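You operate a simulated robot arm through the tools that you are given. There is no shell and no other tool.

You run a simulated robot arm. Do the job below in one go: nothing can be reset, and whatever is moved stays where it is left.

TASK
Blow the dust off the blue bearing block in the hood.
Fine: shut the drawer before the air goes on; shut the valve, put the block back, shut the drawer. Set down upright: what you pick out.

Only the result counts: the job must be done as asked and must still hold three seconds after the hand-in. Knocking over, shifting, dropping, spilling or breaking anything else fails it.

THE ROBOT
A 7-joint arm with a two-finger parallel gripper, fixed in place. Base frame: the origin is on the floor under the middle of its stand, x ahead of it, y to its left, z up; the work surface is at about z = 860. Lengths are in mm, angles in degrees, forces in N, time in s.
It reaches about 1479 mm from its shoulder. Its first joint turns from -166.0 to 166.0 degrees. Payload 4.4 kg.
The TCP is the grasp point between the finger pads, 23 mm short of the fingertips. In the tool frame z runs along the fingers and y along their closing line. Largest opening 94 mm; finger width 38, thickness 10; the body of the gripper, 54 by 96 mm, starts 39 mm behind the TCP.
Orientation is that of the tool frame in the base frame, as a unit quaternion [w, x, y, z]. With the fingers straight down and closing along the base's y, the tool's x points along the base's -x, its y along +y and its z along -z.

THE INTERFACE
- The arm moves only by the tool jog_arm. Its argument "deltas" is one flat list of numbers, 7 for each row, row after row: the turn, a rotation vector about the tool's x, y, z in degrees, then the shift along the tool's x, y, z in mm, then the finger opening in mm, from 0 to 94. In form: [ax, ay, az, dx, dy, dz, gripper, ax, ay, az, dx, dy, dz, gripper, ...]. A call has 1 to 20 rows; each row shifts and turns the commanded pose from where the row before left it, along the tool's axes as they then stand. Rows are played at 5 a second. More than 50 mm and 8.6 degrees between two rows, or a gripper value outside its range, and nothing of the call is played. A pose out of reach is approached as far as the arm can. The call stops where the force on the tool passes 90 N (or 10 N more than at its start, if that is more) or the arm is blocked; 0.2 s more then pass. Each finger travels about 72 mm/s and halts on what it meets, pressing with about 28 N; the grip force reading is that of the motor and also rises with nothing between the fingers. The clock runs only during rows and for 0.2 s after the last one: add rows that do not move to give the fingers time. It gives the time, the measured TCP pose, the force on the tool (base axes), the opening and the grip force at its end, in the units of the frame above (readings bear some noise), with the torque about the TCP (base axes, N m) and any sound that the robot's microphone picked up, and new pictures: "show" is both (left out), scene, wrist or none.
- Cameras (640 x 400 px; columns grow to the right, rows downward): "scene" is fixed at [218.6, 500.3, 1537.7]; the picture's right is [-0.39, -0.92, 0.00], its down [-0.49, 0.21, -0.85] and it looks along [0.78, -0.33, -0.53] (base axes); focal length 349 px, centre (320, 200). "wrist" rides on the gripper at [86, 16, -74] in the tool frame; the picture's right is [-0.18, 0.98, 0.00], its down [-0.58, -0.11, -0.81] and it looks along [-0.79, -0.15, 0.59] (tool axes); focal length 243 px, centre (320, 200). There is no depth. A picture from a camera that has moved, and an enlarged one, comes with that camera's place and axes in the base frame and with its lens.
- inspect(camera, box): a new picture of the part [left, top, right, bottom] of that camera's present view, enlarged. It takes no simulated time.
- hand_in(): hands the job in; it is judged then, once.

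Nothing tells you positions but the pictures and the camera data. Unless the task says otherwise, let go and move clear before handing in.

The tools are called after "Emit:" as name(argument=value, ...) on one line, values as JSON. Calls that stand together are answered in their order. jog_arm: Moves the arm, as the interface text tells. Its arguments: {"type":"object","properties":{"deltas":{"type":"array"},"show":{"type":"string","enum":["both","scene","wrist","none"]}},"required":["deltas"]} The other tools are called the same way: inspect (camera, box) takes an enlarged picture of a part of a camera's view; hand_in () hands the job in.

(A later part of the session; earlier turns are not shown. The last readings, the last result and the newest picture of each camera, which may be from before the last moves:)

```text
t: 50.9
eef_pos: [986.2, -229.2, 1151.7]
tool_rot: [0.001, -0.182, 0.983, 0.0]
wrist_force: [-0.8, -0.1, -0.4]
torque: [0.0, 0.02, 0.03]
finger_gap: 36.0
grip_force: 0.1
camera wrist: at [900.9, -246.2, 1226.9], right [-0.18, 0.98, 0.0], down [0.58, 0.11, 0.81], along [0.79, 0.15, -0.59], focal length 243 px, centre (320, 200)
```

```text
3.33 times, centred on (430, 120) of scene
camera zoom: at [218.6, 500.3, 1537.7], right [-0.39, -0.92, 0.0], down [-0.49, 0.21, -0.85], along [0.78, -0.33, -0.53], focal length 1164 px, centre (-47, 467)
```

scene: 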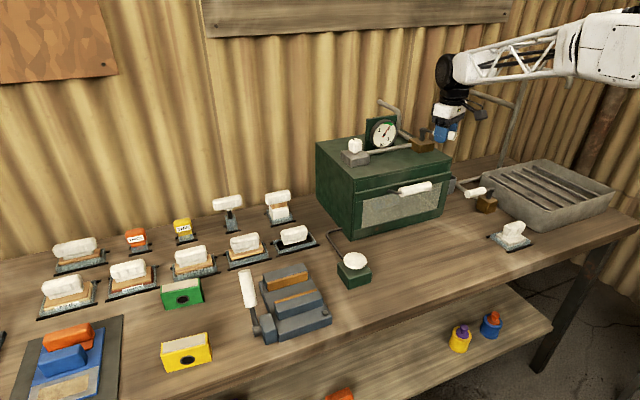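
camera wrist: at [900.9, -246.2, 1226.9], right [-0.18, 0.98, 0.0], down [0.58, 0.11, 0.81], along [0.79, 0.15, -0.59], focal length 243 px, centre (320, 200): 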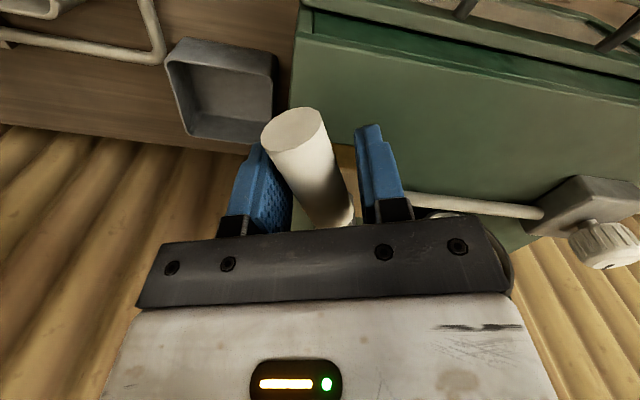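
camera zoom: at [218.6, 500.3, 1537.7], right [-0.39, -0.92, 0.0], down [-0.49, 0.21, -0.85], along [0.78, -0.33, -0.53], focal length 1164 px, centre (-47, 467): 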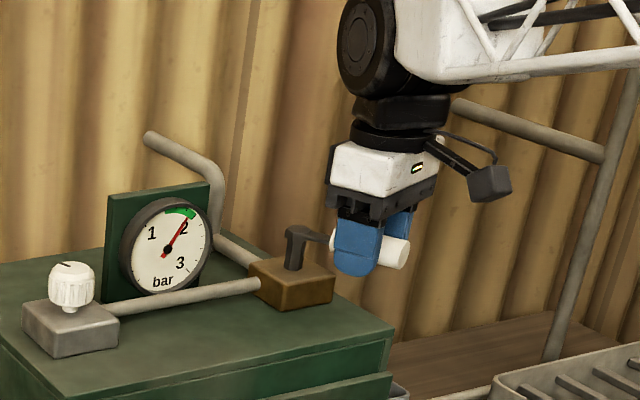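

The pressure is unchanged at about 1.9 bar, so the regulator sets it and needs no adjusting. I'll finish the lever's travel to fully open.

Emit:
jog_arm(deltas=[0, 0, 6, 0, 6.9, 0, 36, 0, 0, 6, 0, 6.9, 0, 36, 0, 0, 6, 0, 6.9, 0, 36, 0, 0, 3, 0, 3.5, 0, 36, 0, 0, 0, 0, 0, 0, 36], show="both")

Emit:
inspect(camera="scene", box=[360, 60, 500, 180])

```text
t: 52.1
eef_pos: [983.3, -206.6, 1150.5]
tool_rot: [0.0, -0.001, 1.0, 0.0]
wrist_force: [0.0, 0.4, 0.3]
torque: [-0.01, -0.02, -0.03]
finger_gap: 35.9
grip_force: 0.0
camera wrist: at [896.1, -190.8, 1226.9], right [0.18, 0.98, 0.0], down [0.58, -0.11, 0.81], along [0.79, -0.15, -0.59], focal length 243 px, centre (320, 200)
```

scene: 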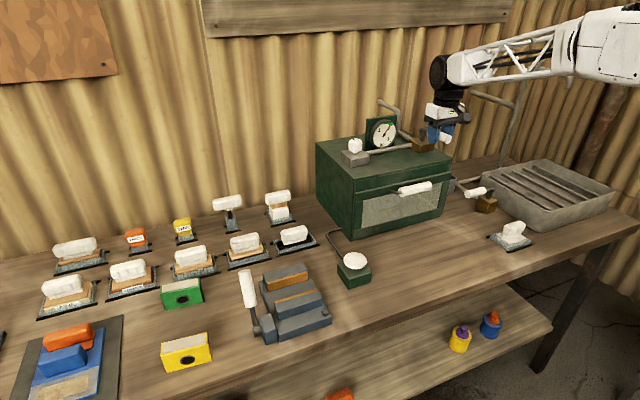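
wrist: 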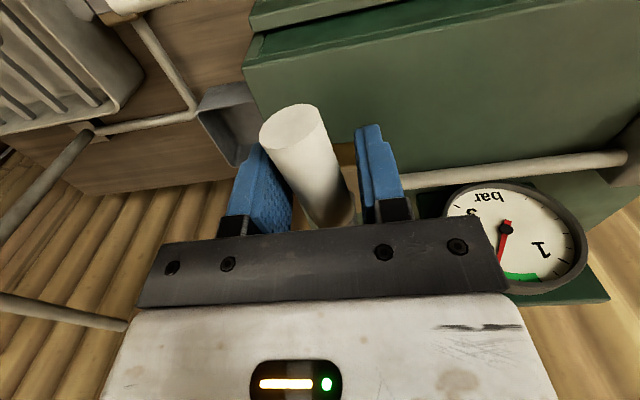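

```text
3.33 times, centred on (430, 120) of scene
camera zoom: at [218.6, 500.3, 1537.7], right [-0.39, -0.92, 0.0], down [-0.49, 0.21, -0.85], along [0.78, -0.33, -0.53], focal length 1164 px, centre (-47, 467)
```

zoom: 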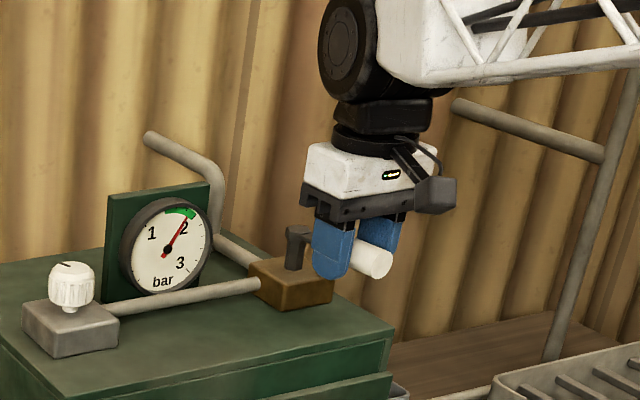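

The air is on at 1.9 bar with the drawer shut and no blowing sound yet, so the palm button should trigger the blast. I'll lift off the lever and move over the button at about (814, 150, 920) with the fingers closed.

Emit:
jog_arm(deltas=[0, 0, 0, 0, 0, -30, 36, 0, 0, 0, 0, 0, -45, 36, 0, 0, 0, 0, 0, -35, 36, 0, 0, 0, 18.8, 39.6, 0, 30, 0, 0, 0, 18.8, 39.6, 0, 20, 0, 0, 0, 18.8, 39.6, 0, 10, 0, 0, 0, 18.8, 39.6, 0, 0, 0, 0, 0, 18.8, 39.6, 0, 0, 0, 0, 0, 18.8, 39.6, 0, 0, 0, 0, 0, 18.8, 39.6, 0, 0, 0, 0, 0, 18.8, 39.6, 0, 0, 0, 0, 0, 18.8, 39.6, 0, 0, 0, 0, 0, 0, 0, 0, 0], show="both")

Emit:
inspect(camera="scene", box=[320, 80, 480, 200])

```text
t: 54.9
eef_pos: [813.8, 149.8, 1261.7]
tool_rot: [0.0, 0.0, 1.0, 0.0]
wrist_force: [-0.1, 0.1, -0.3]
torque: [0.02, -0.03, -0.02]
finger_gap: 0.1
grip_force: 28.3
camera wrist: at [726.3, 165.3, 1336.4], right [0.18, 0.98, 0.0], down [0.58, -0.11, 0.81], along [0.79, -0.15, -0.59], focal length 243 px, centre (320, 200)
```

scene: 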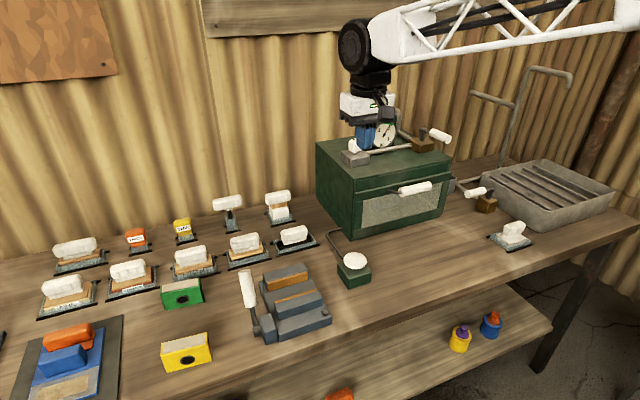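
wrist: 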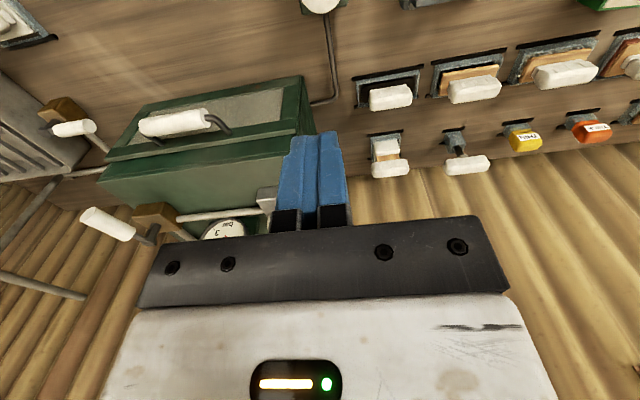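

```text
3.33 times, centred on (400, 140) of scene
camera zoom: at [218.6, 500.3, 1537.7], right [-0.39, -0.92, 0.0], down [-0.49, 0.21, -0.85], along [0.78, -0.33, -0.53], focal length 1164 px, centre (53, 400)
```

zoom: 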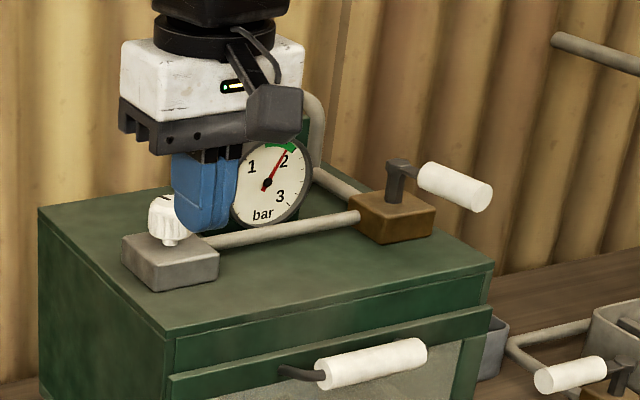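

The gauge holds in the green and the lever stays put. I'll descend over the palm button.

Emit:
jog_arm(deltas=[0, 0, 0, 0, 0, 40, 0, 0, 0, 0, 0, 0, 45, 0, 0, 0, 0, 0, 0, 45, 0, 0, 0, 0, 0, 0, 45, 0, 0, 0, 0, 0, 0, 45, 0, 0, 0, 0, 0, 0, 40, 0, 0, 0, 0, 0, 0, 30, 0, 0, 0, 0, 0, 0, 0, 0], show="both")

Emit:
inspect(camera="scene", box=[310, 180, 430, 300])

```text
t: 56.7
eef_pos: [812.8, 149.5, 970.4]
tool_rot: [0.001, -0.001, 1.0, 0.0]
wrist_force: [-0.2, 0.3, -1.0]
torque: [0.02, -0.01, -0.01]
finger_gap: 0.1
grip_force: 28.4
camera wrist: at [726.4, 165.3, 1045.4], right [0.18, 0.98, 0.0], down [0.58, -0.11, 0.81], along [0.79, -0.15, -0.59], focal length 243 px, centre (320, 200)
```

scene: 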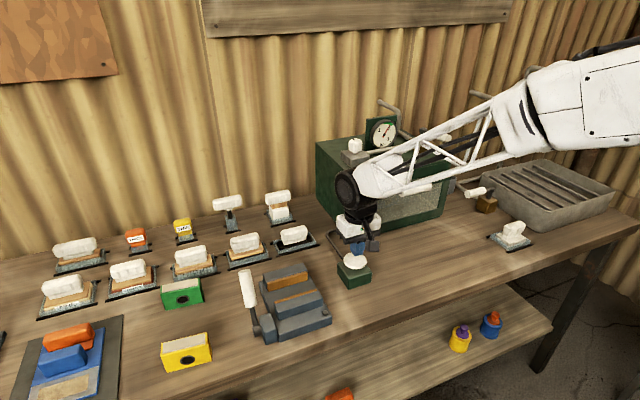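
wrist: 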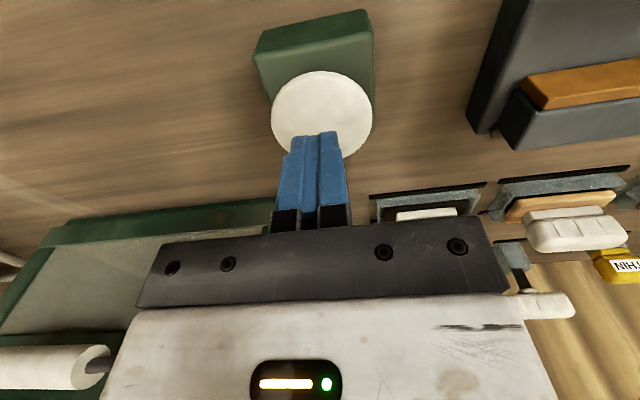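

```text
3.33 times, centred on (370, 240) of scene
camera zoom: at [218.6, 500.3, 1537.7], right [-0.39, -0.92, 0.0], down [-0.49, 0.21, -0.85], along [0.78, -0.33, -0.53], focal length 1164 px, centre (153, 67)
```

zoom: 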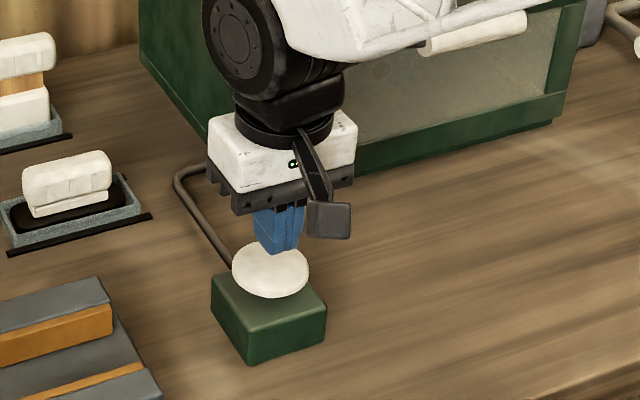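

The fingertips are right over the cap. I'll press down in small steps and watch the force and sound.

Emit:
jog_arm(deltas=[0, 0, 0, 0, 0, 6, 0, 0, 0, 0, 0, 0, 6, 0, 0, 0, 0, 0, 0, 4, 0, 0, 0, 0, 0, 0, 3, 0, 0, 0, 0, 0, 0, 3, 0, 0, 0, 0, 0, 0, 0, 0], show="scene")

```text
t: 58.1
eef_pos: [812.1, 149.9, 949.6]
tool_rot: [0.002, 0.0, 1.0, 0.0]
wrist_force: [-0.4, -1.2, 1.2]
torque: [-0.02, 0.04, 0.03]
finger_gap: 0.1
grip_force: 27.8
```

scene: 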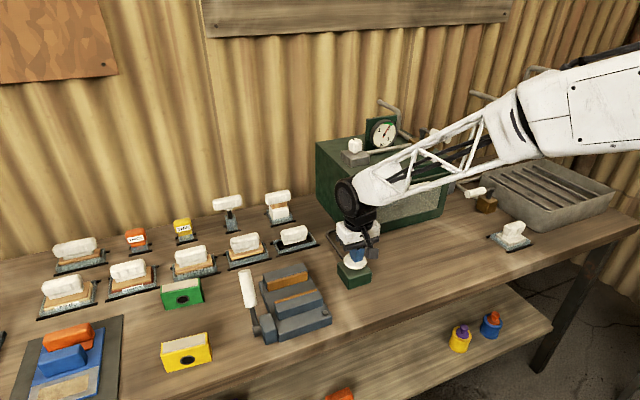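

Emit:
jog_arm(deltas=[0, 0, 0, 0, 0, 2, 0, 0, 0, 0, 0, 0, 2, 0, 0, 0, 0, 0, 0, 2, 0, 0, 0, 0, 0, 0, 0, 0], show="scene")

Emit:
inspect(camera="scene", box=[310, 110, 470, 300])

```text
t: 59.1
eef_pos: [813.4, 150.3, 944.6]
tool_rot: [0.001, 0.0, 1.0, 0.0]
wrist_force: [1.5, 3.0, 3.8]
torque: [0.06, 0.03, -0.04]
finger_gap: 0.0
grip_force: 28.2
```

scene: 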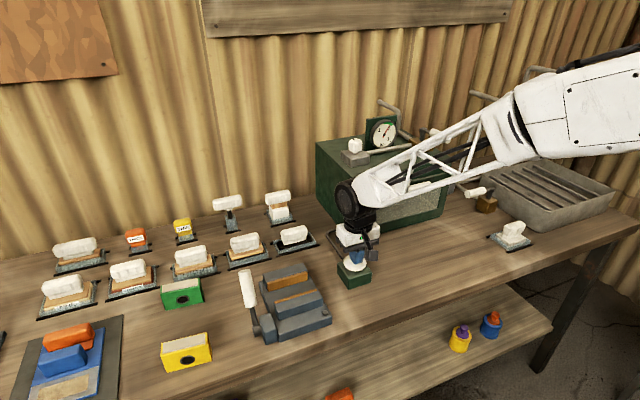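

```text
2.11 times, centred on (390, 205) of scene
camera zoom: at [218.6, 500.3, 1537.7], right [-0.39, -0.92, 0.0], down [-0.49, 0.21, -0.85], along [0.78, -0.33, -0.53], focal length 735 px, centre (173, 190)
```

zoom: 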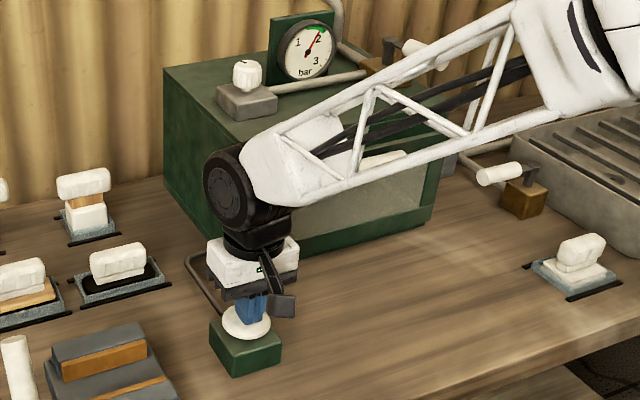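

Light contact begins here, so I'll press further into the button's travel.

Emit:
jog_arm(deltas=[0, 0, 0, 0, 0, 2, 0, 0, 0, 0, 0, 0, 2, 0, 0, 0, 0, 0, 0, 2, 0, 0, 0, 0, 0, 0, 0, 0], show="scene")

Emit:
inspect(camera="scene", box=[310, 110, 470, 300])

```text
t: 60.1
eef_pos: [812.7, 148.4, 939.3]
tool_rot: [0.0, 0.0, 1.0, -0.001]
wrist_force: [5.5, -3.8, 8.9]
torque: [-0.08, 0.03, 0.07]
finger_gap: 0.1
grip_force: 28.2
```

scene: 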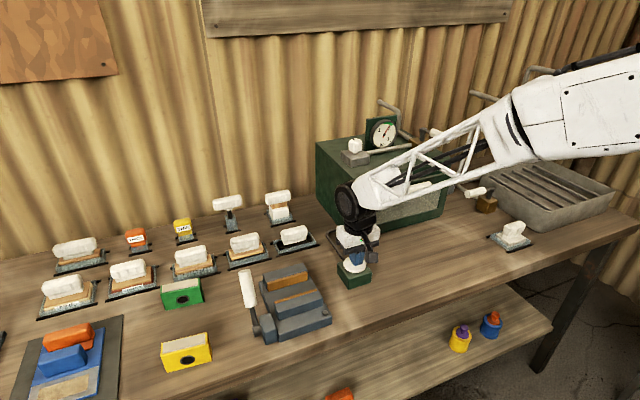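

```text
2.11 times, centred on (390, 205) of scene
camera zoom: at [218.6, 500.3, 1537.7], right [-0.39, -0.92, 0.0], down [-0.49, 0.21, -0.85], along [0.78, -0.33, -0.53], focal length 735 px, centre (173, 190)
```

zoom: 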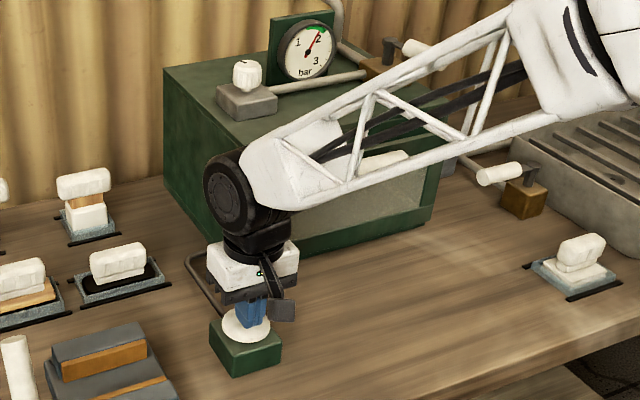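

The cap is moving down under about 9 N. I'll press further.

Emit:
jog_arm(deltas=[0, 0, 0, 0, 0, 2, 0, 0, 0, 0, 0, 0, 2, 0, 0, 0, 0, 0, 0, 2, 0, 0, 0, 0, 0, 0, 0, 0], show="scene")

Emit:
inspect(camera="scene", box=[310, 110, 470, 300])

```text
t: 61.0
eef_pos: [814.0, 149.7, 938.7]
tool_rot: [0.003, -0.001, 1.0, 0.001]
wrist_force: [-5.8, -0.8, 23.2]
torque: [0.01, 0.57, 0.06]
finger_gap: 0.0
grip_force: 27.8
stopped in row 4: the force on the tool passed its limit at 96 N (the readings are from after the stop); the commanded pose is now the measured one
```

scene: 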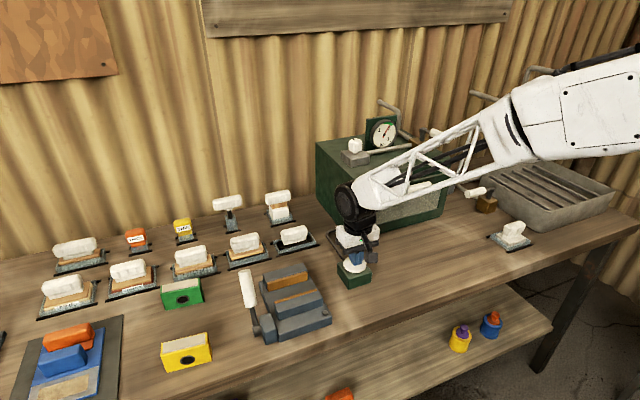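

```text
2.11 times, centred on (390, 205) of scene
camera zoom: at [218.6, 500.3, 1537.7], right [-0.39, -0.92, 0.0], down [-0.49, 0.21, -0.85], along [0.78, -0.33, -0.53], focal length 735 px, centre (173, 190)
```

zoom: 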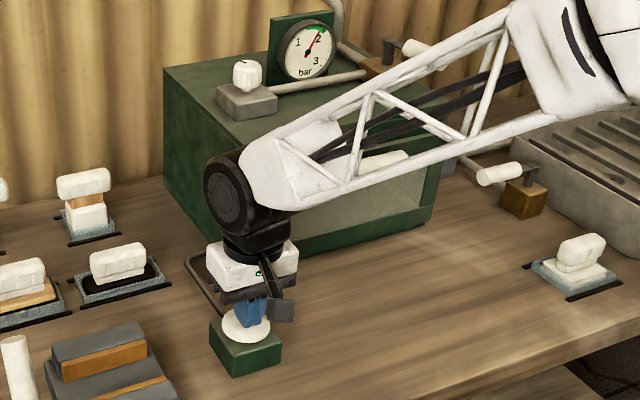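

The button is bottomed out and held at about 23 N. I'll hold for two seconds and check the sound and gauge.

Emit:
jog_arm(deltas=[0, 0, 0, 0, 0, 0.5, 0, 0, 0, 0, 0, 0, 0, 0, 0, 0, 0, 0, 0, 0, 0, 0, 0, 0, 0, 0, 0, 0, 0, 0, 0, 0, 0, 0, 0, 0, 0, 0, 0, 0, 0, 0, 0, 0, 0, 0, 0, 0, 0, 0, 0, 0, 0, 0, 0, 0, 0, 0, 0, 0, 0, 0, 0, 0, 0, 0, 0, 0, 0, 0], show="scene")

Emit:
inspect(camera="scene", box=[360, 110, 410, 155])

Emit:
inspect(camera="scene", box=[320, 130, 470, 250])

```text
t: 63.1
eef_pos: [813.8, 149.0, 936.7]
tool_rot: [0.003, 0.001, 1.0, 0.001]
wrist_force: [31.5, -10.1, 60.3]
torque: [-0.21, 0.15, 0.14]
finger_gap: 0.2
grip_force: 28.2
```

scene: 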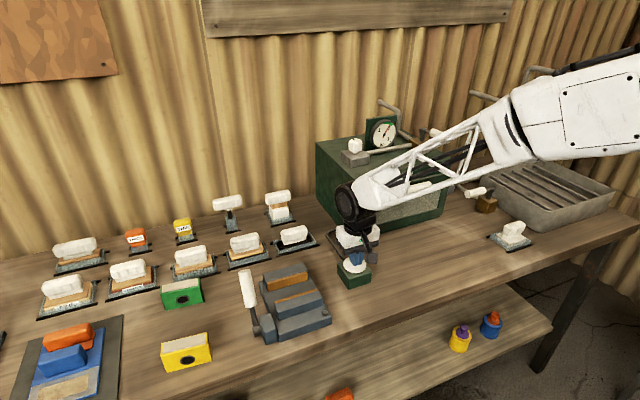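

```text
8.89 times, centred on (385, 132) of scene
camera zoom: at [218.6, 500.3, 1537.7], right [-0.39, -0.92, 0.0], down [-0.49, 0.21, -0.85], along [0.78, -0.33, -0.53], focal length 3103 px, centre (-258, 800)
```

zoom: 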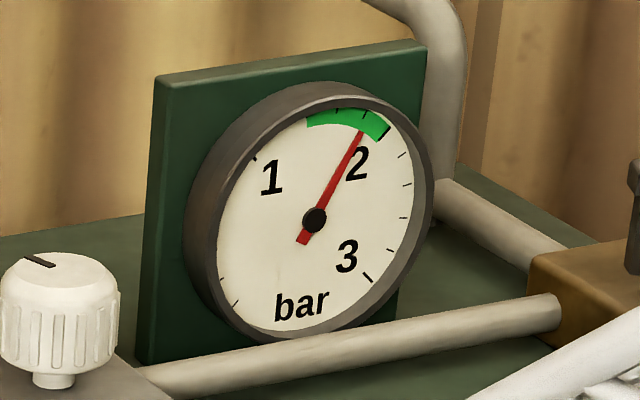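

```text
3.33 times, centred on (395, 190) of scene
camera zoom: at [218.6, 500.3, 1537.7], right [-0.39, -0.92, 0.0], down [-0.49, 0.21, -0.85], along [0.78, -0.33, -0.53], focal length 1164 px, centre (70, 233)
```

zoom: 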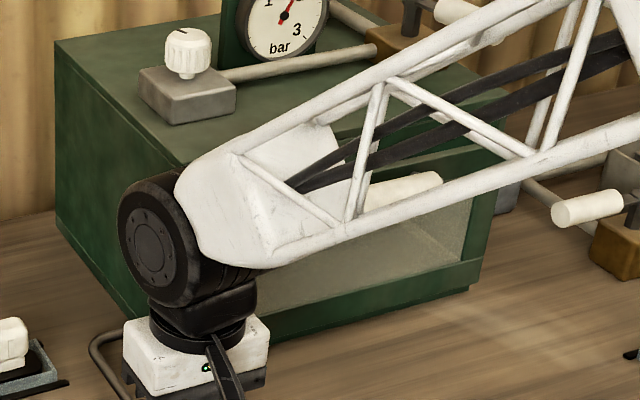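

The needle sagged slightly to about 1.85 bar while pressed, which suggests air is flowing. I'll ease off slightly and hold about four more seconds.

Emit:
jog_arm(deltas=[0, 0, 0, 0, 0, -0.7, 0, 0, 0, 0, 0, 0, 0, 0, 0, 0, 0, 0, 0, 0, 0, 0, 0, 0, 0, 0, 0, 0, 0, 0, 0, 0, 0, 0, 0, 0, 0, 0, 0, 0, 0, 0, 0, 0, 0, 0, 0, 0, 0, 0, 0, 0, 0, 0, 0, 0, 0, 0, 0, 0, 0, 0, 0, 0, 0, 0, 0, 0, 0, 0, 0, 0, 0, 0, 0, 0, 0, 0, 0, 0, 0, 0, 0, 0, 0, 0, 0, 0, 0, 0, 0, 0, 0, 0, 0, 0, 0, 0, 0, 0, 0, 0, 0, 0, 0, 0, 0, 0, 0, 0, 0, 0, 0, 0, 0, 0, 0, 0, 0, 0, 0, 0, 0, 0, 0, 0, 0, 0, 0, 0, 0, 0, 0, 0, 0, 0, 0, 0, 0, 0], show="scene")

Emit:
inspect(camera="scene", box=[360, 110, 410, 155])

Emit:
inspect(camera="wrist", box=[0, 180, 160, 300])

```text
t: 67.3
eef_pos: [813.0, 149.1, 936.6]
tool_rot: [0.002, 0.0, 1.0, 0.001]
wrist_force: [26.5, -6.0, 60.5]
torque: [-0.13, 0.08, 0.03]
finger_gap: 0.0
grip_force: 28.3
```

scene: 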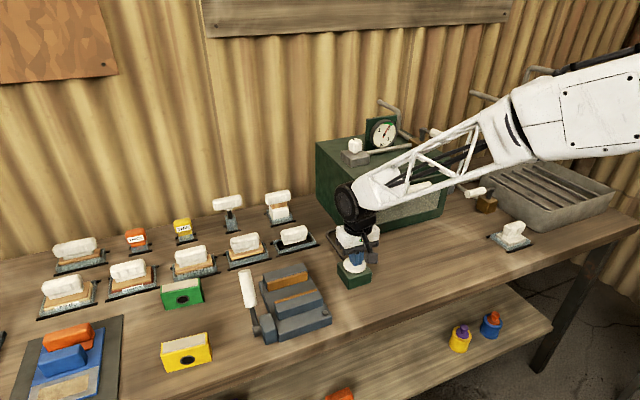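

```text
8.89 times, centred on (385, 132) of scene
camera zoom: at [218.6, 500.3, 1537.7], right [-0.39, -0.92, 0.0], down [-0.49, 0.21, -0.85], along [0.78, -0.33, -0.53], focal length 3103 px, centre (-258, 800)
```

zoom: 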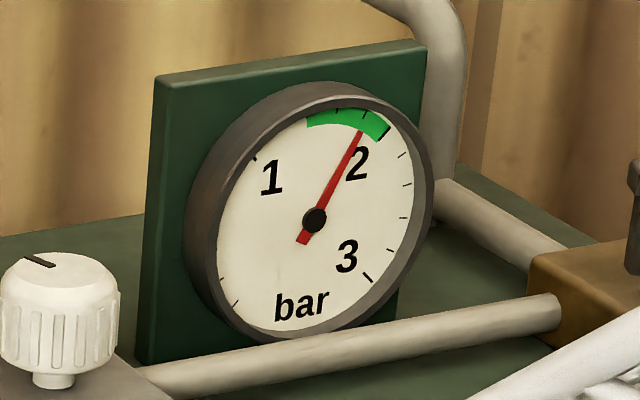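

```text
3.33 times, centred on (80, 240) of wrist
camera zoom: at [726.6, 165.5, 1011.7], right [0.18, 0.98, 0.0], down [0.58, -0.11, 0.81], along [0.8, -0.15, -0.59], focal length 809 px, centre (1120, 67)
```

zoom: 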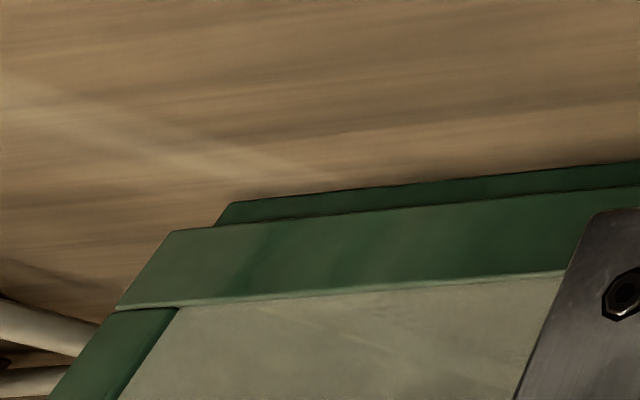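

I've held it for six seconds. I'll release the button by rising and then look in through the drawer window.

Emit:
jog_arm(deltas=[0, 0, 0, 0, 0, -5, 0, 0, 0, 0, 0, 0, -10, 0, 0, 0, 0, 0, 0, -30, 0, 0, 0, 0, 0, 0, -45, 0, 0, 0, 0, 0, 0, -45, 0, 0, 0, 0, 0, 0, 0, 0], show="both")

Emit:
inspect(camera="scene", box=[320, 110, 470, 300])

Emit:
inspect(camera="scene", box=[360, 110, 410, 155])

```text
t: 68.8
eef_pos: [812.2, 149.0, 1073.1]
tool_rot: [0.002, 0.0, 1.0, 0.0]
wrist_force: [-0.3, 0.5, 0.7]
torque: [-0.02, 0.04, -0.02]
finger_gap: 0.1
grip_force: 28.1
camera wrist: at [726.2, 165.4, 1147.5], right [0.18, 0.98, 0.0], down [0.58, -0.11, 0.81], along [0.79, -0.15, -0.59], focal length 243 px, centre (320, 200)
```

scene: 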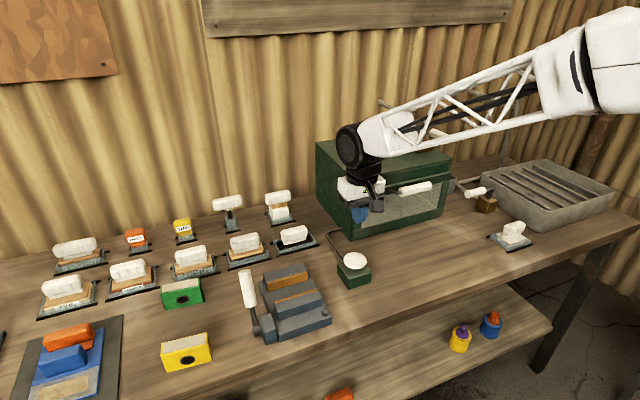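
wrist: 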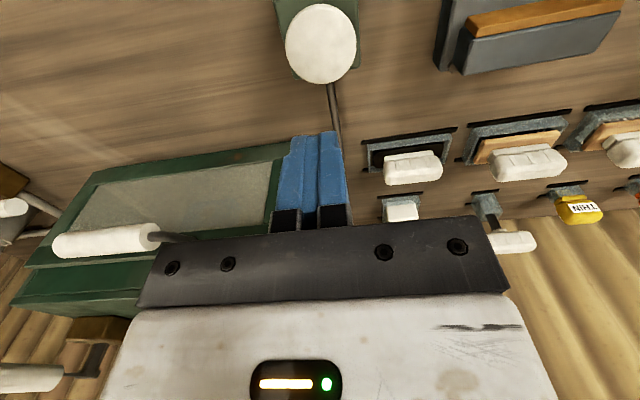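

```text
2.11 times, centred on (395, 205) of scene
camera zoom: at [218.6, 500.3, 1537.7], right [-0.39, -0.92, 0.0], down [-0.49, 0.21, -0.85], along [0.78, -0.33, -0.53], focal length 735 px, centre (162, 190)
```

zoom: 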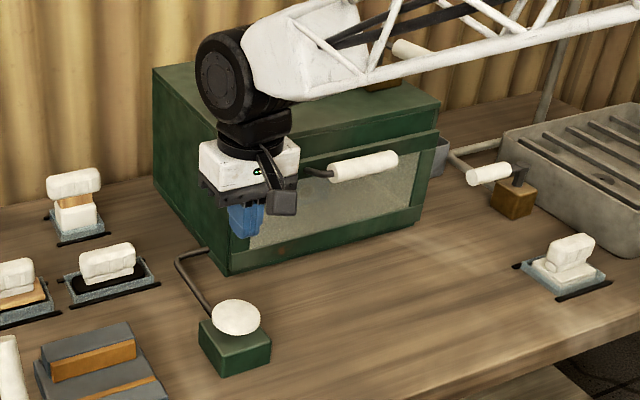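

```text
8.89 times, centred on (385, 132) of scene
camera zoom: at [218.6, 500.3, 1537.7], right [-0.39, -0.92, 0.0], down [-0.49, 0.21, -0.85], along [0.78, -0.33, -0.53], focal length 3103 px, centre (-258, 800)
```

zoom: 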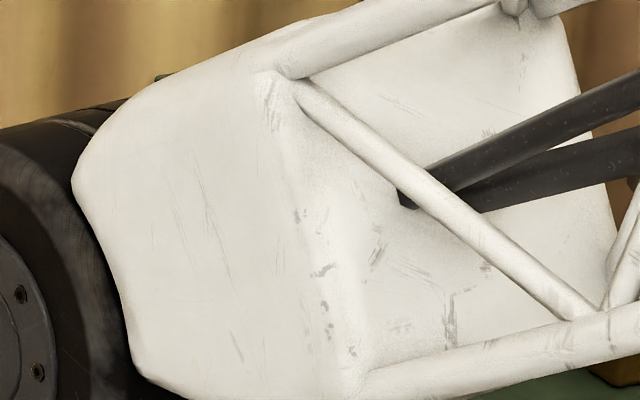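

Emit:
inspect(camera="wrist", box=[40, 130, 290, 250])

Emit:
inspect(camera="scene", box=[350, 170, 460, 240])

```text
2.56 times, centred on (165, 190) of wrist
camera zoom: at [726.2, 165.4, 1147.5], right [0.18, 0.98, 0.0], down [0.58, -0.11, 0.81], along [0.79, -0.15, -0.59], focal length 621 px, centre (717, 226)
```

zoom: 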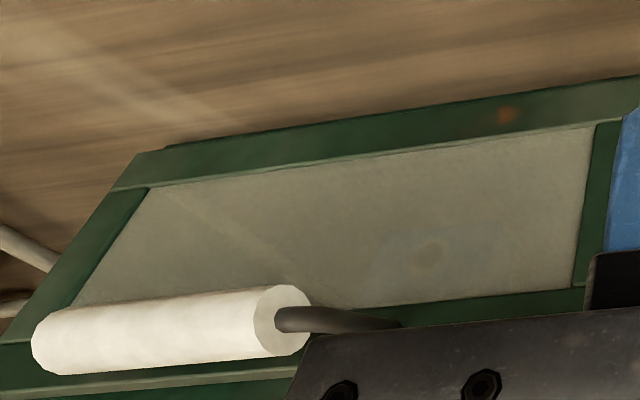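

```text
5.71 times, centred on (405, 205) of scene
camera zoom: at [218.6, 500.3, 1537.7], right [-0.39, -0.92, 0.0], down [-0.49, 0.21, -0.85], along [0.78, -0.33, -0.53], focal length 1995 px, centre (-166, 171)
```

zoom: 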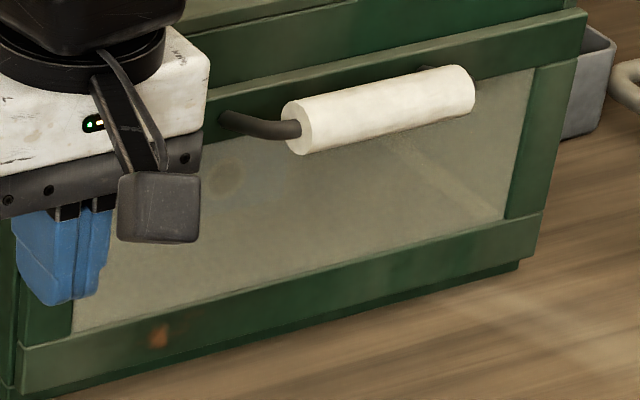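

The glass is frosted, so I can't see the block through it and will check once the drawer is open. Next I'll shut the valve: rise, return over the lever and straddle it again.

Emit:
jog_arm(deltas=[0, 0, 0, 0, 0, -45, 0, 0, 0, 0, 0, 0, -45, 0, 0, 0, 0, 0, 0, -45, 0, 0, 0, 0, 0, 0, -45, 0, 0, 0, 0, -19.1, -39.9, 0, 0, 0, 0, 0, -19.1, -39.9, 0, 10, 0, 0, 0, -19.1, -39.9, 0, 30, 0, 0, 0, -19.1, -39.9, 0, 50, 0, 0, 0, -19.1, -39.9, 0, 60, 0, 0, 0, -19.1, -39.9, 0, 60, 0, 0, 0, -19.1, -39.9, 0, 60, 0, 0, 0, -19.1, -39.9, 0, 60, 0, 0, 0, -19.1, -39.9, 0, 60, 0, 0, 0, 0, 0, 40, 60, 0, 0, 0, 0, 0, 0, 60], show="both")

Emit:
inspect(camera="wrist", box=[160, 0, 480, 230])

Emit:
inspect(camera="scene", box=[350, 70, 500, 180])

```text
t: 72.0
eef_pos: [983.4, -210.4, 1212.3]
tool_rot: [0.002, 0.0, 1.0, 0.0]
wrist_force: [0.5, 0.0, 0.3]
torque: [-0.01, 0.02, 0.03]
finger_gap: 60.0
grip_force: 0.1
camera wrist: at [896.4, -194.4, 1286.5], right [0.18, 0.98, 0.0], down [0.58, -0.11, 0.81], along [0.79, -0.15, -0.59], focal length 243 px, centre (320, 200)
```

scene: 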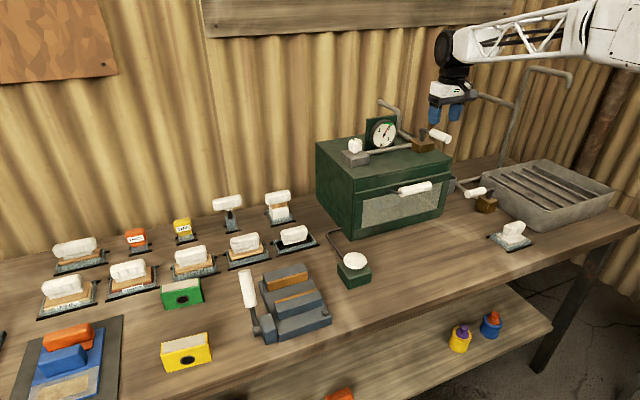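
wrist: 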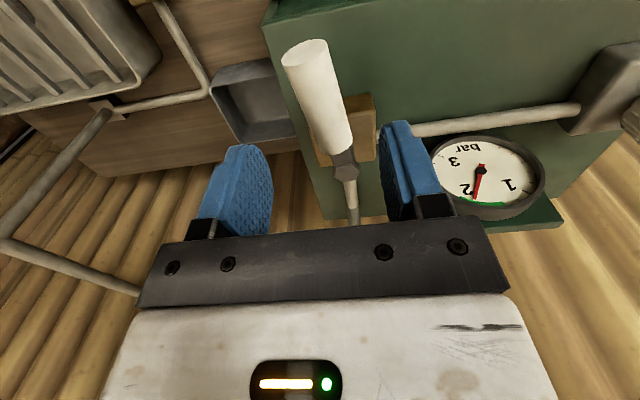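

```text
1.74 times, centred on (320, 115) of wrist
camera zoom: at [896.4, -194.4, 1286.5], right [0.18, 0.98, 0.0], down [0.58, -0.11, 0.81], along [0.79, -0.15, -0.59], focal length 422 px, centre (320, 348)
```

zoom: 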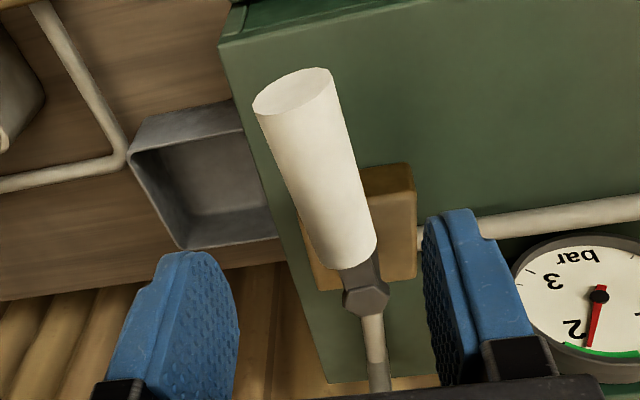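

```text
3.64 times, centred on (425, 125) of scene
camera zoom: at [218.6, 500.3, 1537.7], right [-0.39, -0.92, 0.0], down [-0.49, 0.21, -0.85], along [0.78, -0.33, -0.53], focal length 1270 px, centre (-62, 473)
```

zoom: 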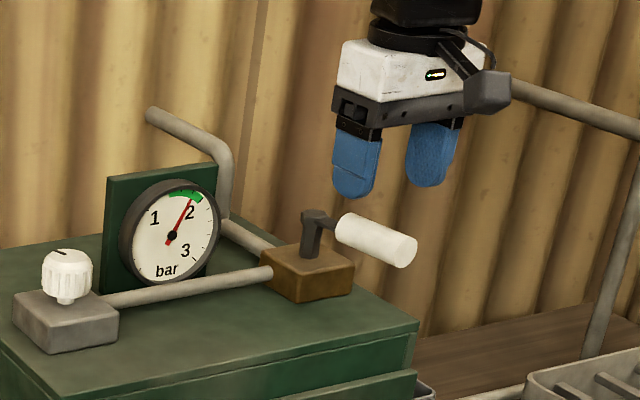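

The lever rests at about 80° with the handle centred near (985, −207). I'll align the gripper to it, lower and straddle.

Emit:
jog_arm(deltas=[0, 0, -8, -1, 1, 20, 60, 0, 0, 0, 0, 0, 21, 60, 0, 0, 0, 0, 0, 20, 60, 0, 0, 0, 0, 0, 0, 44, 0, 0, 0, 0, 0, 0, 34, 0, 0, 0, 0, 0, 0, 34], show="both")

```text
t: 73.3
eef_pos: [984.0, -208.2, 1151.9]
tool_rot: [0.001, -0.07, 0.998, 0.0]
wrist_force: [-1.1, 0.8, -0.4]
torque: [-0.02, 0.0, -0.01]
finger_gap: 34.1
grip_force: 0.0
camera wrist: at [896.9, -205.7, 1226.9], right [0.05, 1.0, 0.0], down [0.59, -0.03, 0.81], along [0.81, -0.04, -0.59], focal length 243 px, centre (320, 200)
```

scene: 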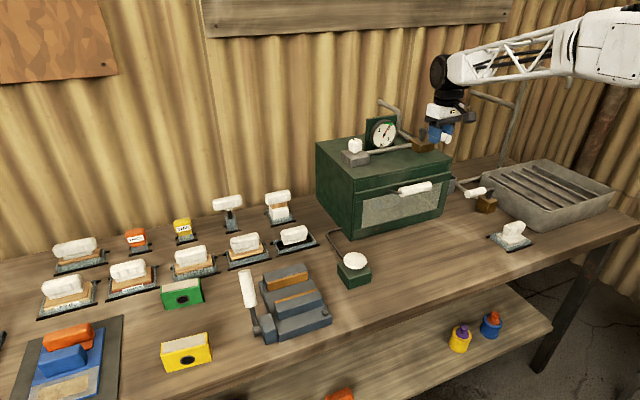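
wrist: 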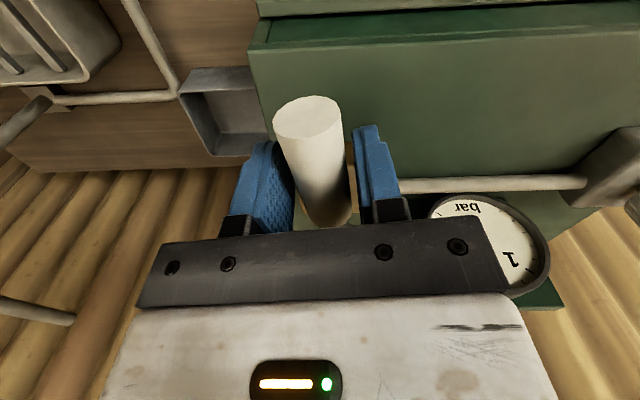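

I have the lever between the fingers, so I'll swing it back along the same arc, first half.

Emit:
jog_arm(deltas=[0, 0, -6, 0, -6.9, 0, 34, 0, 0, -6, 0, -6.9, 0, 34, 0, 0, -6, 0, -6.9, 0, 34, 0, 0, -6, 0, -6.9, 0, 34, 0, 0, -6, 0, -6.9, 0, 34, 0, 0, -6, 0, -6.9, 0, 34, 0, 0, -6, 0, -6.9, 0, 34, 0, 0, 0, 0, 0, 0, 34], show="both")

Emit:
inspect(camera="scene", box=[350, 70, 500, 180])

```text
t: 75.2
eef_pos: [1004.9, -250.6, 1151.4]
tool_rot: [0.002, -0.423, 0.906, 0.0]
wrist_force: [-0.1, -0.1, 0.7]
torque: [0.01, -0.02, 0.02]
finger_gap: 34.0
grip_force: 0.1
camera wrist: at [937.8, -307.3, 1225.8], right [-0.64, 0.77, 0.0], down [0.45, 0.38, 0.81], along [0.62, 0.51, -0.59], focal length 243 px, centre (320, 200)
```

scene: 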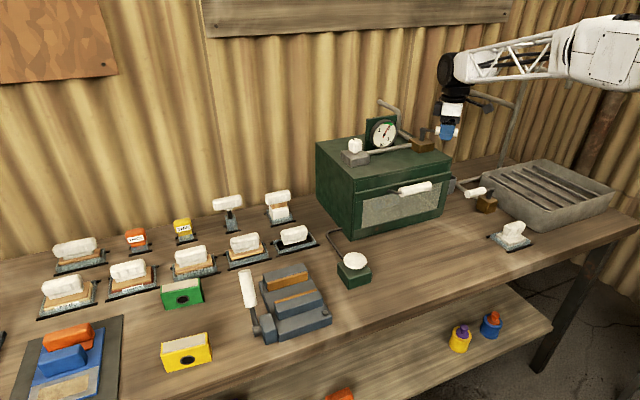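
wrist: 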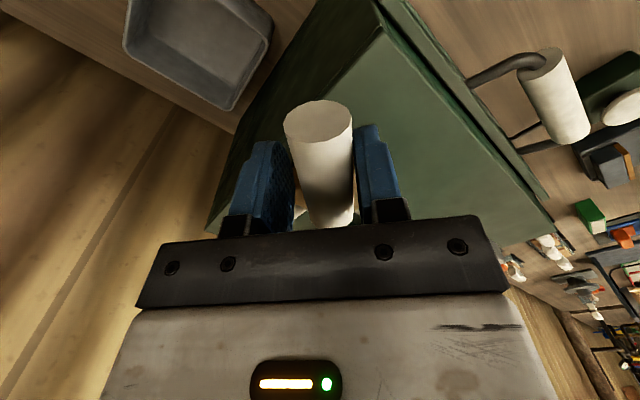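

```text
3.64 times, centred on (425, 125) of scene
camera zoom: at [218.6, 500.3, 1537.7], right [-0.39, -0.92, 0.0], down [-0.49, 0.21, -0.85], along [0.78, -0.33, -0.53], focal length 1270 px, centre (-62, 473)
```

zoom: 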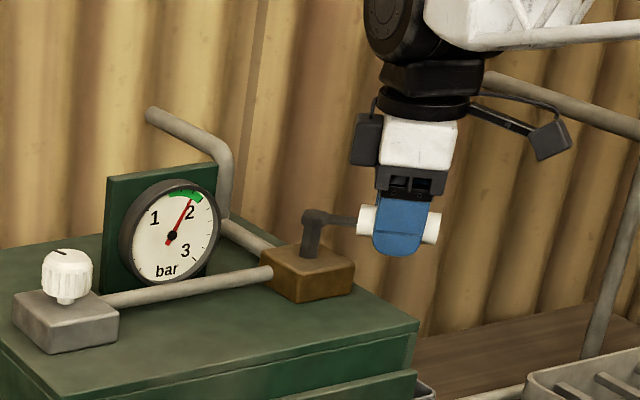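

The lever follows. Continuing the second half of the swing.

Emit:
jog_arm(deltas=[0, 0, -6, 0, -6.9, 0, 34, 0, 0, -6, 0, -6.9, 0, 34, 0, 0, -6, 0, -6.9, 0, 34, 0, 0, -6, 0, -6.9, 0, 34, 0, 0, -6, 0, -6.9, 0, 34, 0, 0, -6, 0, -6.9, 0, 34, 0, 0, -4, 0, -4.6, 0, 34, 0, 0, 0, 0, 0, 0, 34], show="both")

Emit:
inspect(camera="scene", box=[350, 70, 500, 180])

```text
t: 77.0
eef_pos: [1047.3, -267.9, 1150.8]
tool_rot: [-0.002, 0.708, -0.707, 0.001]
wrist_force: [-0.6, -0.9, 0.9]
torque: [-0.03, 0.01, -0.03]
finger_gap: 34.2
grip_force: 0.1
camera wrist: at [1031.1, -355.4, 1225.5], right [-0.98, 0.18, 0.0], down [0.11, 0.58, 0.81], along [0.15, 0.79, -0.59], focal length 243 px, centre (320, 200)
```

scene: 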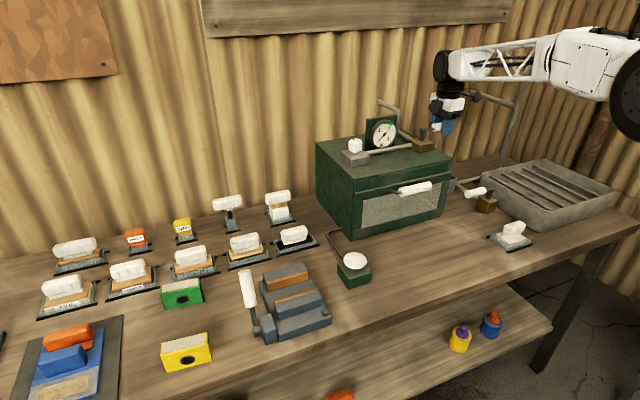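
wrist: 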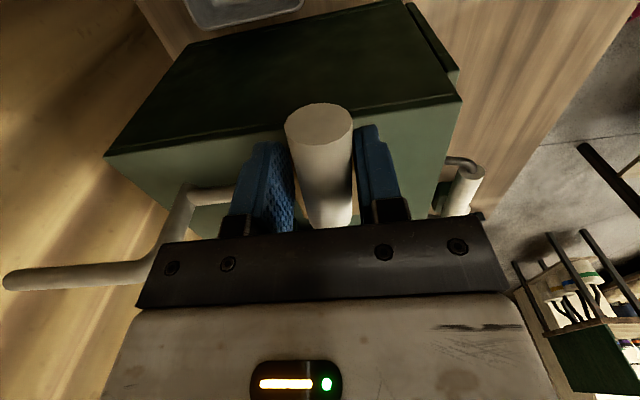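

```text
3.64 times, centred on (425, 125) of scene
camera zoom: at [218.6, 500.3, 1537.7], right [-0.39, -0.92, 0.0], down [-0.49, 0.21, -0.85], along [0.78, -0.33, -0.53], focal length 1270 px, centre (-62, 473)
```

zoom: 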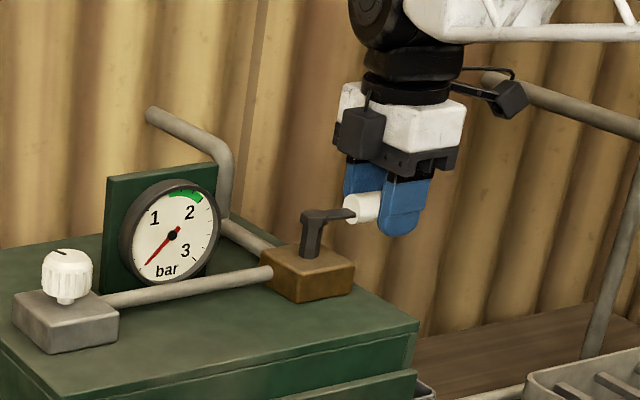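

The gauge is back at zero. I'll push the lever the last few millimetres to its original closed position.

Emit:
jog_arm(deltas=[0, 0, 0, 0, -2, 0, 34, 0, 0, 0, 0, -2, 0, 34, 0, 0, 0, 0, -2, 0, 34, 0, 0, 0, 0, 0, 0, 34], show="both")

Emit:
inspect(camera="scene", box=[360, 110, 410, 155])

```text
t: 78.0
eef_pos: [1053.2, -268.3, 1152.1]
tool_rot: [0.001, -0.707, 0.707, -0.001]
wrist_force: [-0.3, 1.0, 0.1]
torque: [0.02, 0.0, -0.05]
finger_gap: 34.1
grip_force: 0.2
camera wrist: at [1037.6, -355.2, 1225.9], right [-0.98, 0.18, 0.0], down [0.11, 0.58, 0.81], along [0.15, 0.79, -0.59], focal length 243 px, centre (320, 200)
```

scene: 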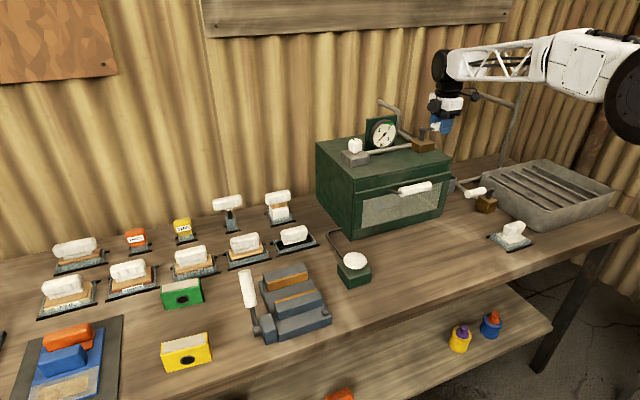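
wrist: 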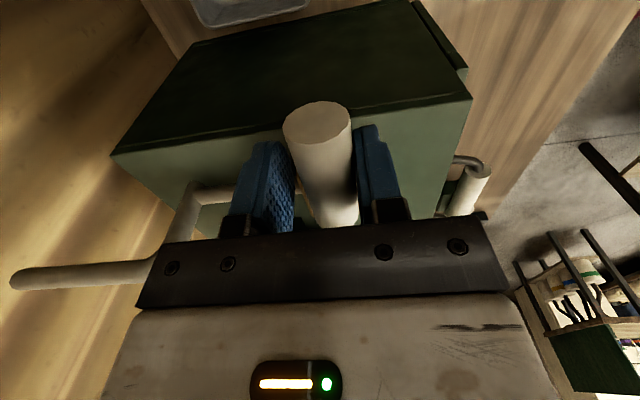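

```text
8.89 times, centred on (385, 132) of scene
camera zoom: at [218.6, 500.3, 1537.7], right [-0.39, -0.92, 0.0], down [-0.49, 0.21, -0.85], along [0.78, -0.33, -0.53], focal length 3103 px, centre (-258, 800)
```

zoom: 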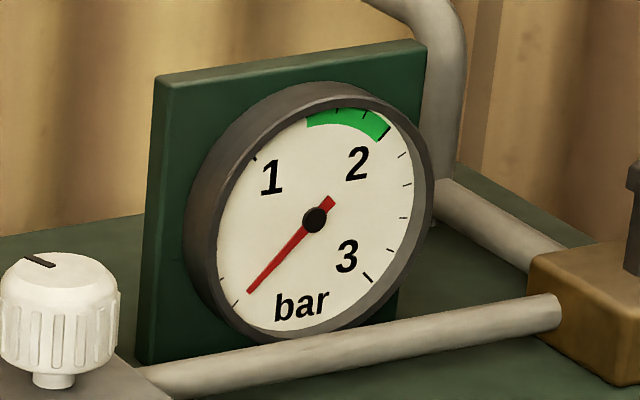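

The gauge reads zero and the lever is back along −y. I'll open the fingers, rise, and verify the lever's angle.

Emit:
jog_arm(deltas=[0, 0, 0, 0, 1, 0, 50, 0, 0, 0, 0, 3, 0, 56, 0, 0, 0, 0, 0, -20, 56, 0, 0, 0, 0, 0, -40, 56, 0, 0, 0, 0, 0, -40, 56, 0, 0, 0, 0, 0, 0, 56], show="both")

Emit:
inspect(camera="wrist", box=[160, 0, 480, 230])

```text
t: 79.3
eef_pos: [1048.4, -269.4, 1254.1]
tool_rot: [0.001, -0.707, 0.707, -0.001]
wrist_force: [0.5, 0.5, -0.1]
torque: [0.0, -0.02, 0.01]
finger_gap: 56.0
grip_force: 0.1
camera wrist: at [1032.7, -357.0, 1327.3], right [-0.98, 0.18, 0.0], down [0.11, 0.58, 0.81], along [0.15, 0.79, -0.59], focal length 243 px, centre (320, 200)
```

scene: 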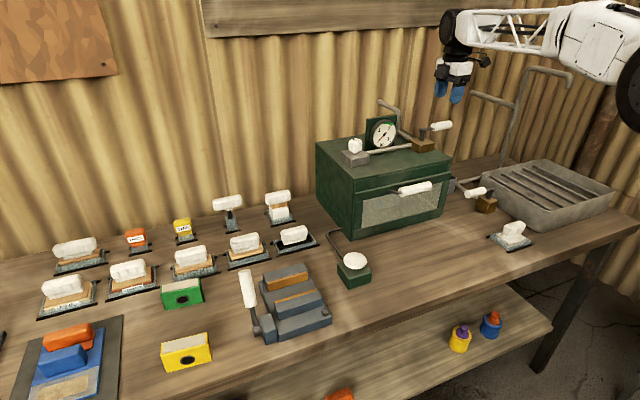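
wrist: 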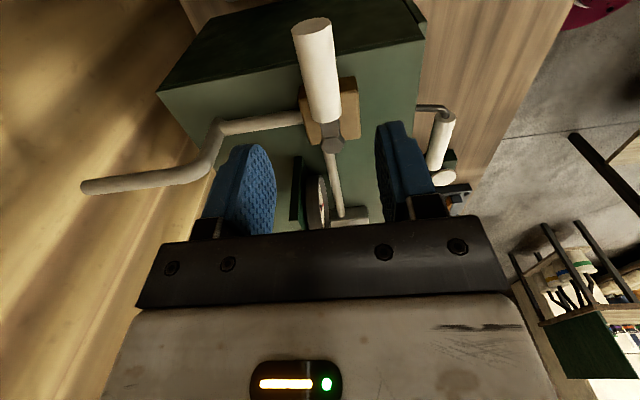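

```text
1.74 times, centred on (320, 115) of wrist
camera zoom: at [1032.7, -357.0, 1327.3], right [-0.98, 0.18, 0.0], down [0.11, 0.58, 0.81], along [0.15, 0.79, -0.59], focal length 422 px, centre (320, 348)
```

zoom: 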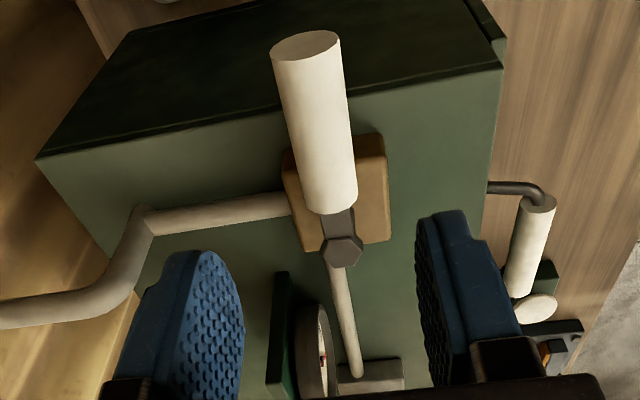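

The lever is back as it was, so the valve is shut. Next I'll go to the drawer handle at about (903, −85).

Emit:
jog_arm(deltas=[0, 0, 0, -30.8, 24.2, 0, 48, 0, 0, 0, -30.8, 24.2, 0, 48, 0, 0, 0, -30.8, 24.2, 0, 48, 0, 0, 0, -30.8, 24.2, 0, 48, 0, 0, 0, -30.8, 24.2, 0, 48, 0, 0, 0, -30.8, 24.2, 0, 48, 0, 0, 0, 0, 0, 40, 48, 0, 0, 0, 0, 0, 40, 48, 0, 0, 0, 0, 0, 40, 48, 0, 0, 0, 0, 0, 20, 48, 0, 0, 0, 0, 0, 0, 48], show="both")

Emit:
inspect(camera="wrist", box=[200, 0, 460, 230])

```text
t: 81.8
eef_pos: [905.9, -83.5, 1112.4]
tool_rot: [0.0, -0.707, 0.708, -0.001]
wrist_force: [-0.3, -0.9, -0.4]
torque: [0.01, 0.01, -0.02]
finger_gap: 47.8
grip_force: 0.1
camera wrist: at [888.9, -171.0, 1186.1], right [-0.98, 0.18, 0.0], down [0.11, 0.58, 0.81], along [0.15, 0.79, -0.59], focal length 243 px, centre (320, 200)
```

scene: 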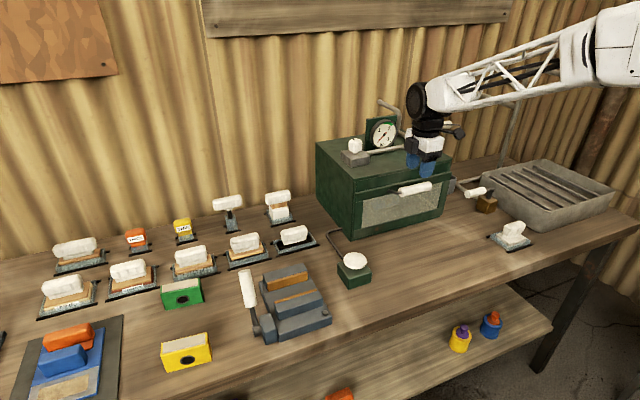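
wrist: 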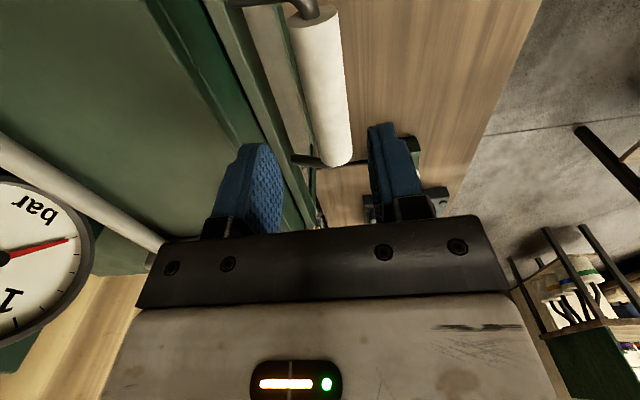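

```text
1.74 times, centred on (330, 115) of wrist
camera zoom: at [888.9, -171.0, 1186.1], right [-0.98, 0.18, 0.0], down [0.11, 0.58, 0.81], along [0.15, 0.79, -0.59], focal length 422 px, centre (303, 348)
```

zoom: 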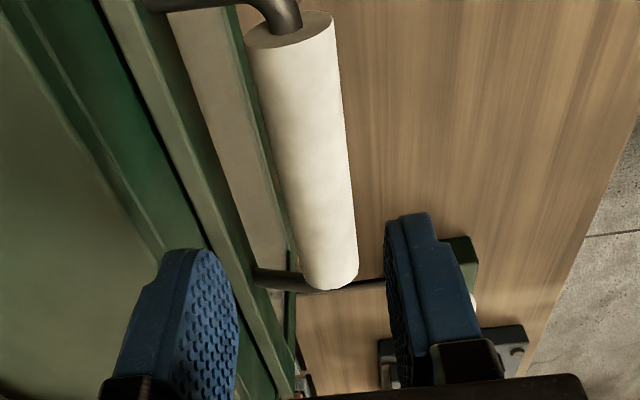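

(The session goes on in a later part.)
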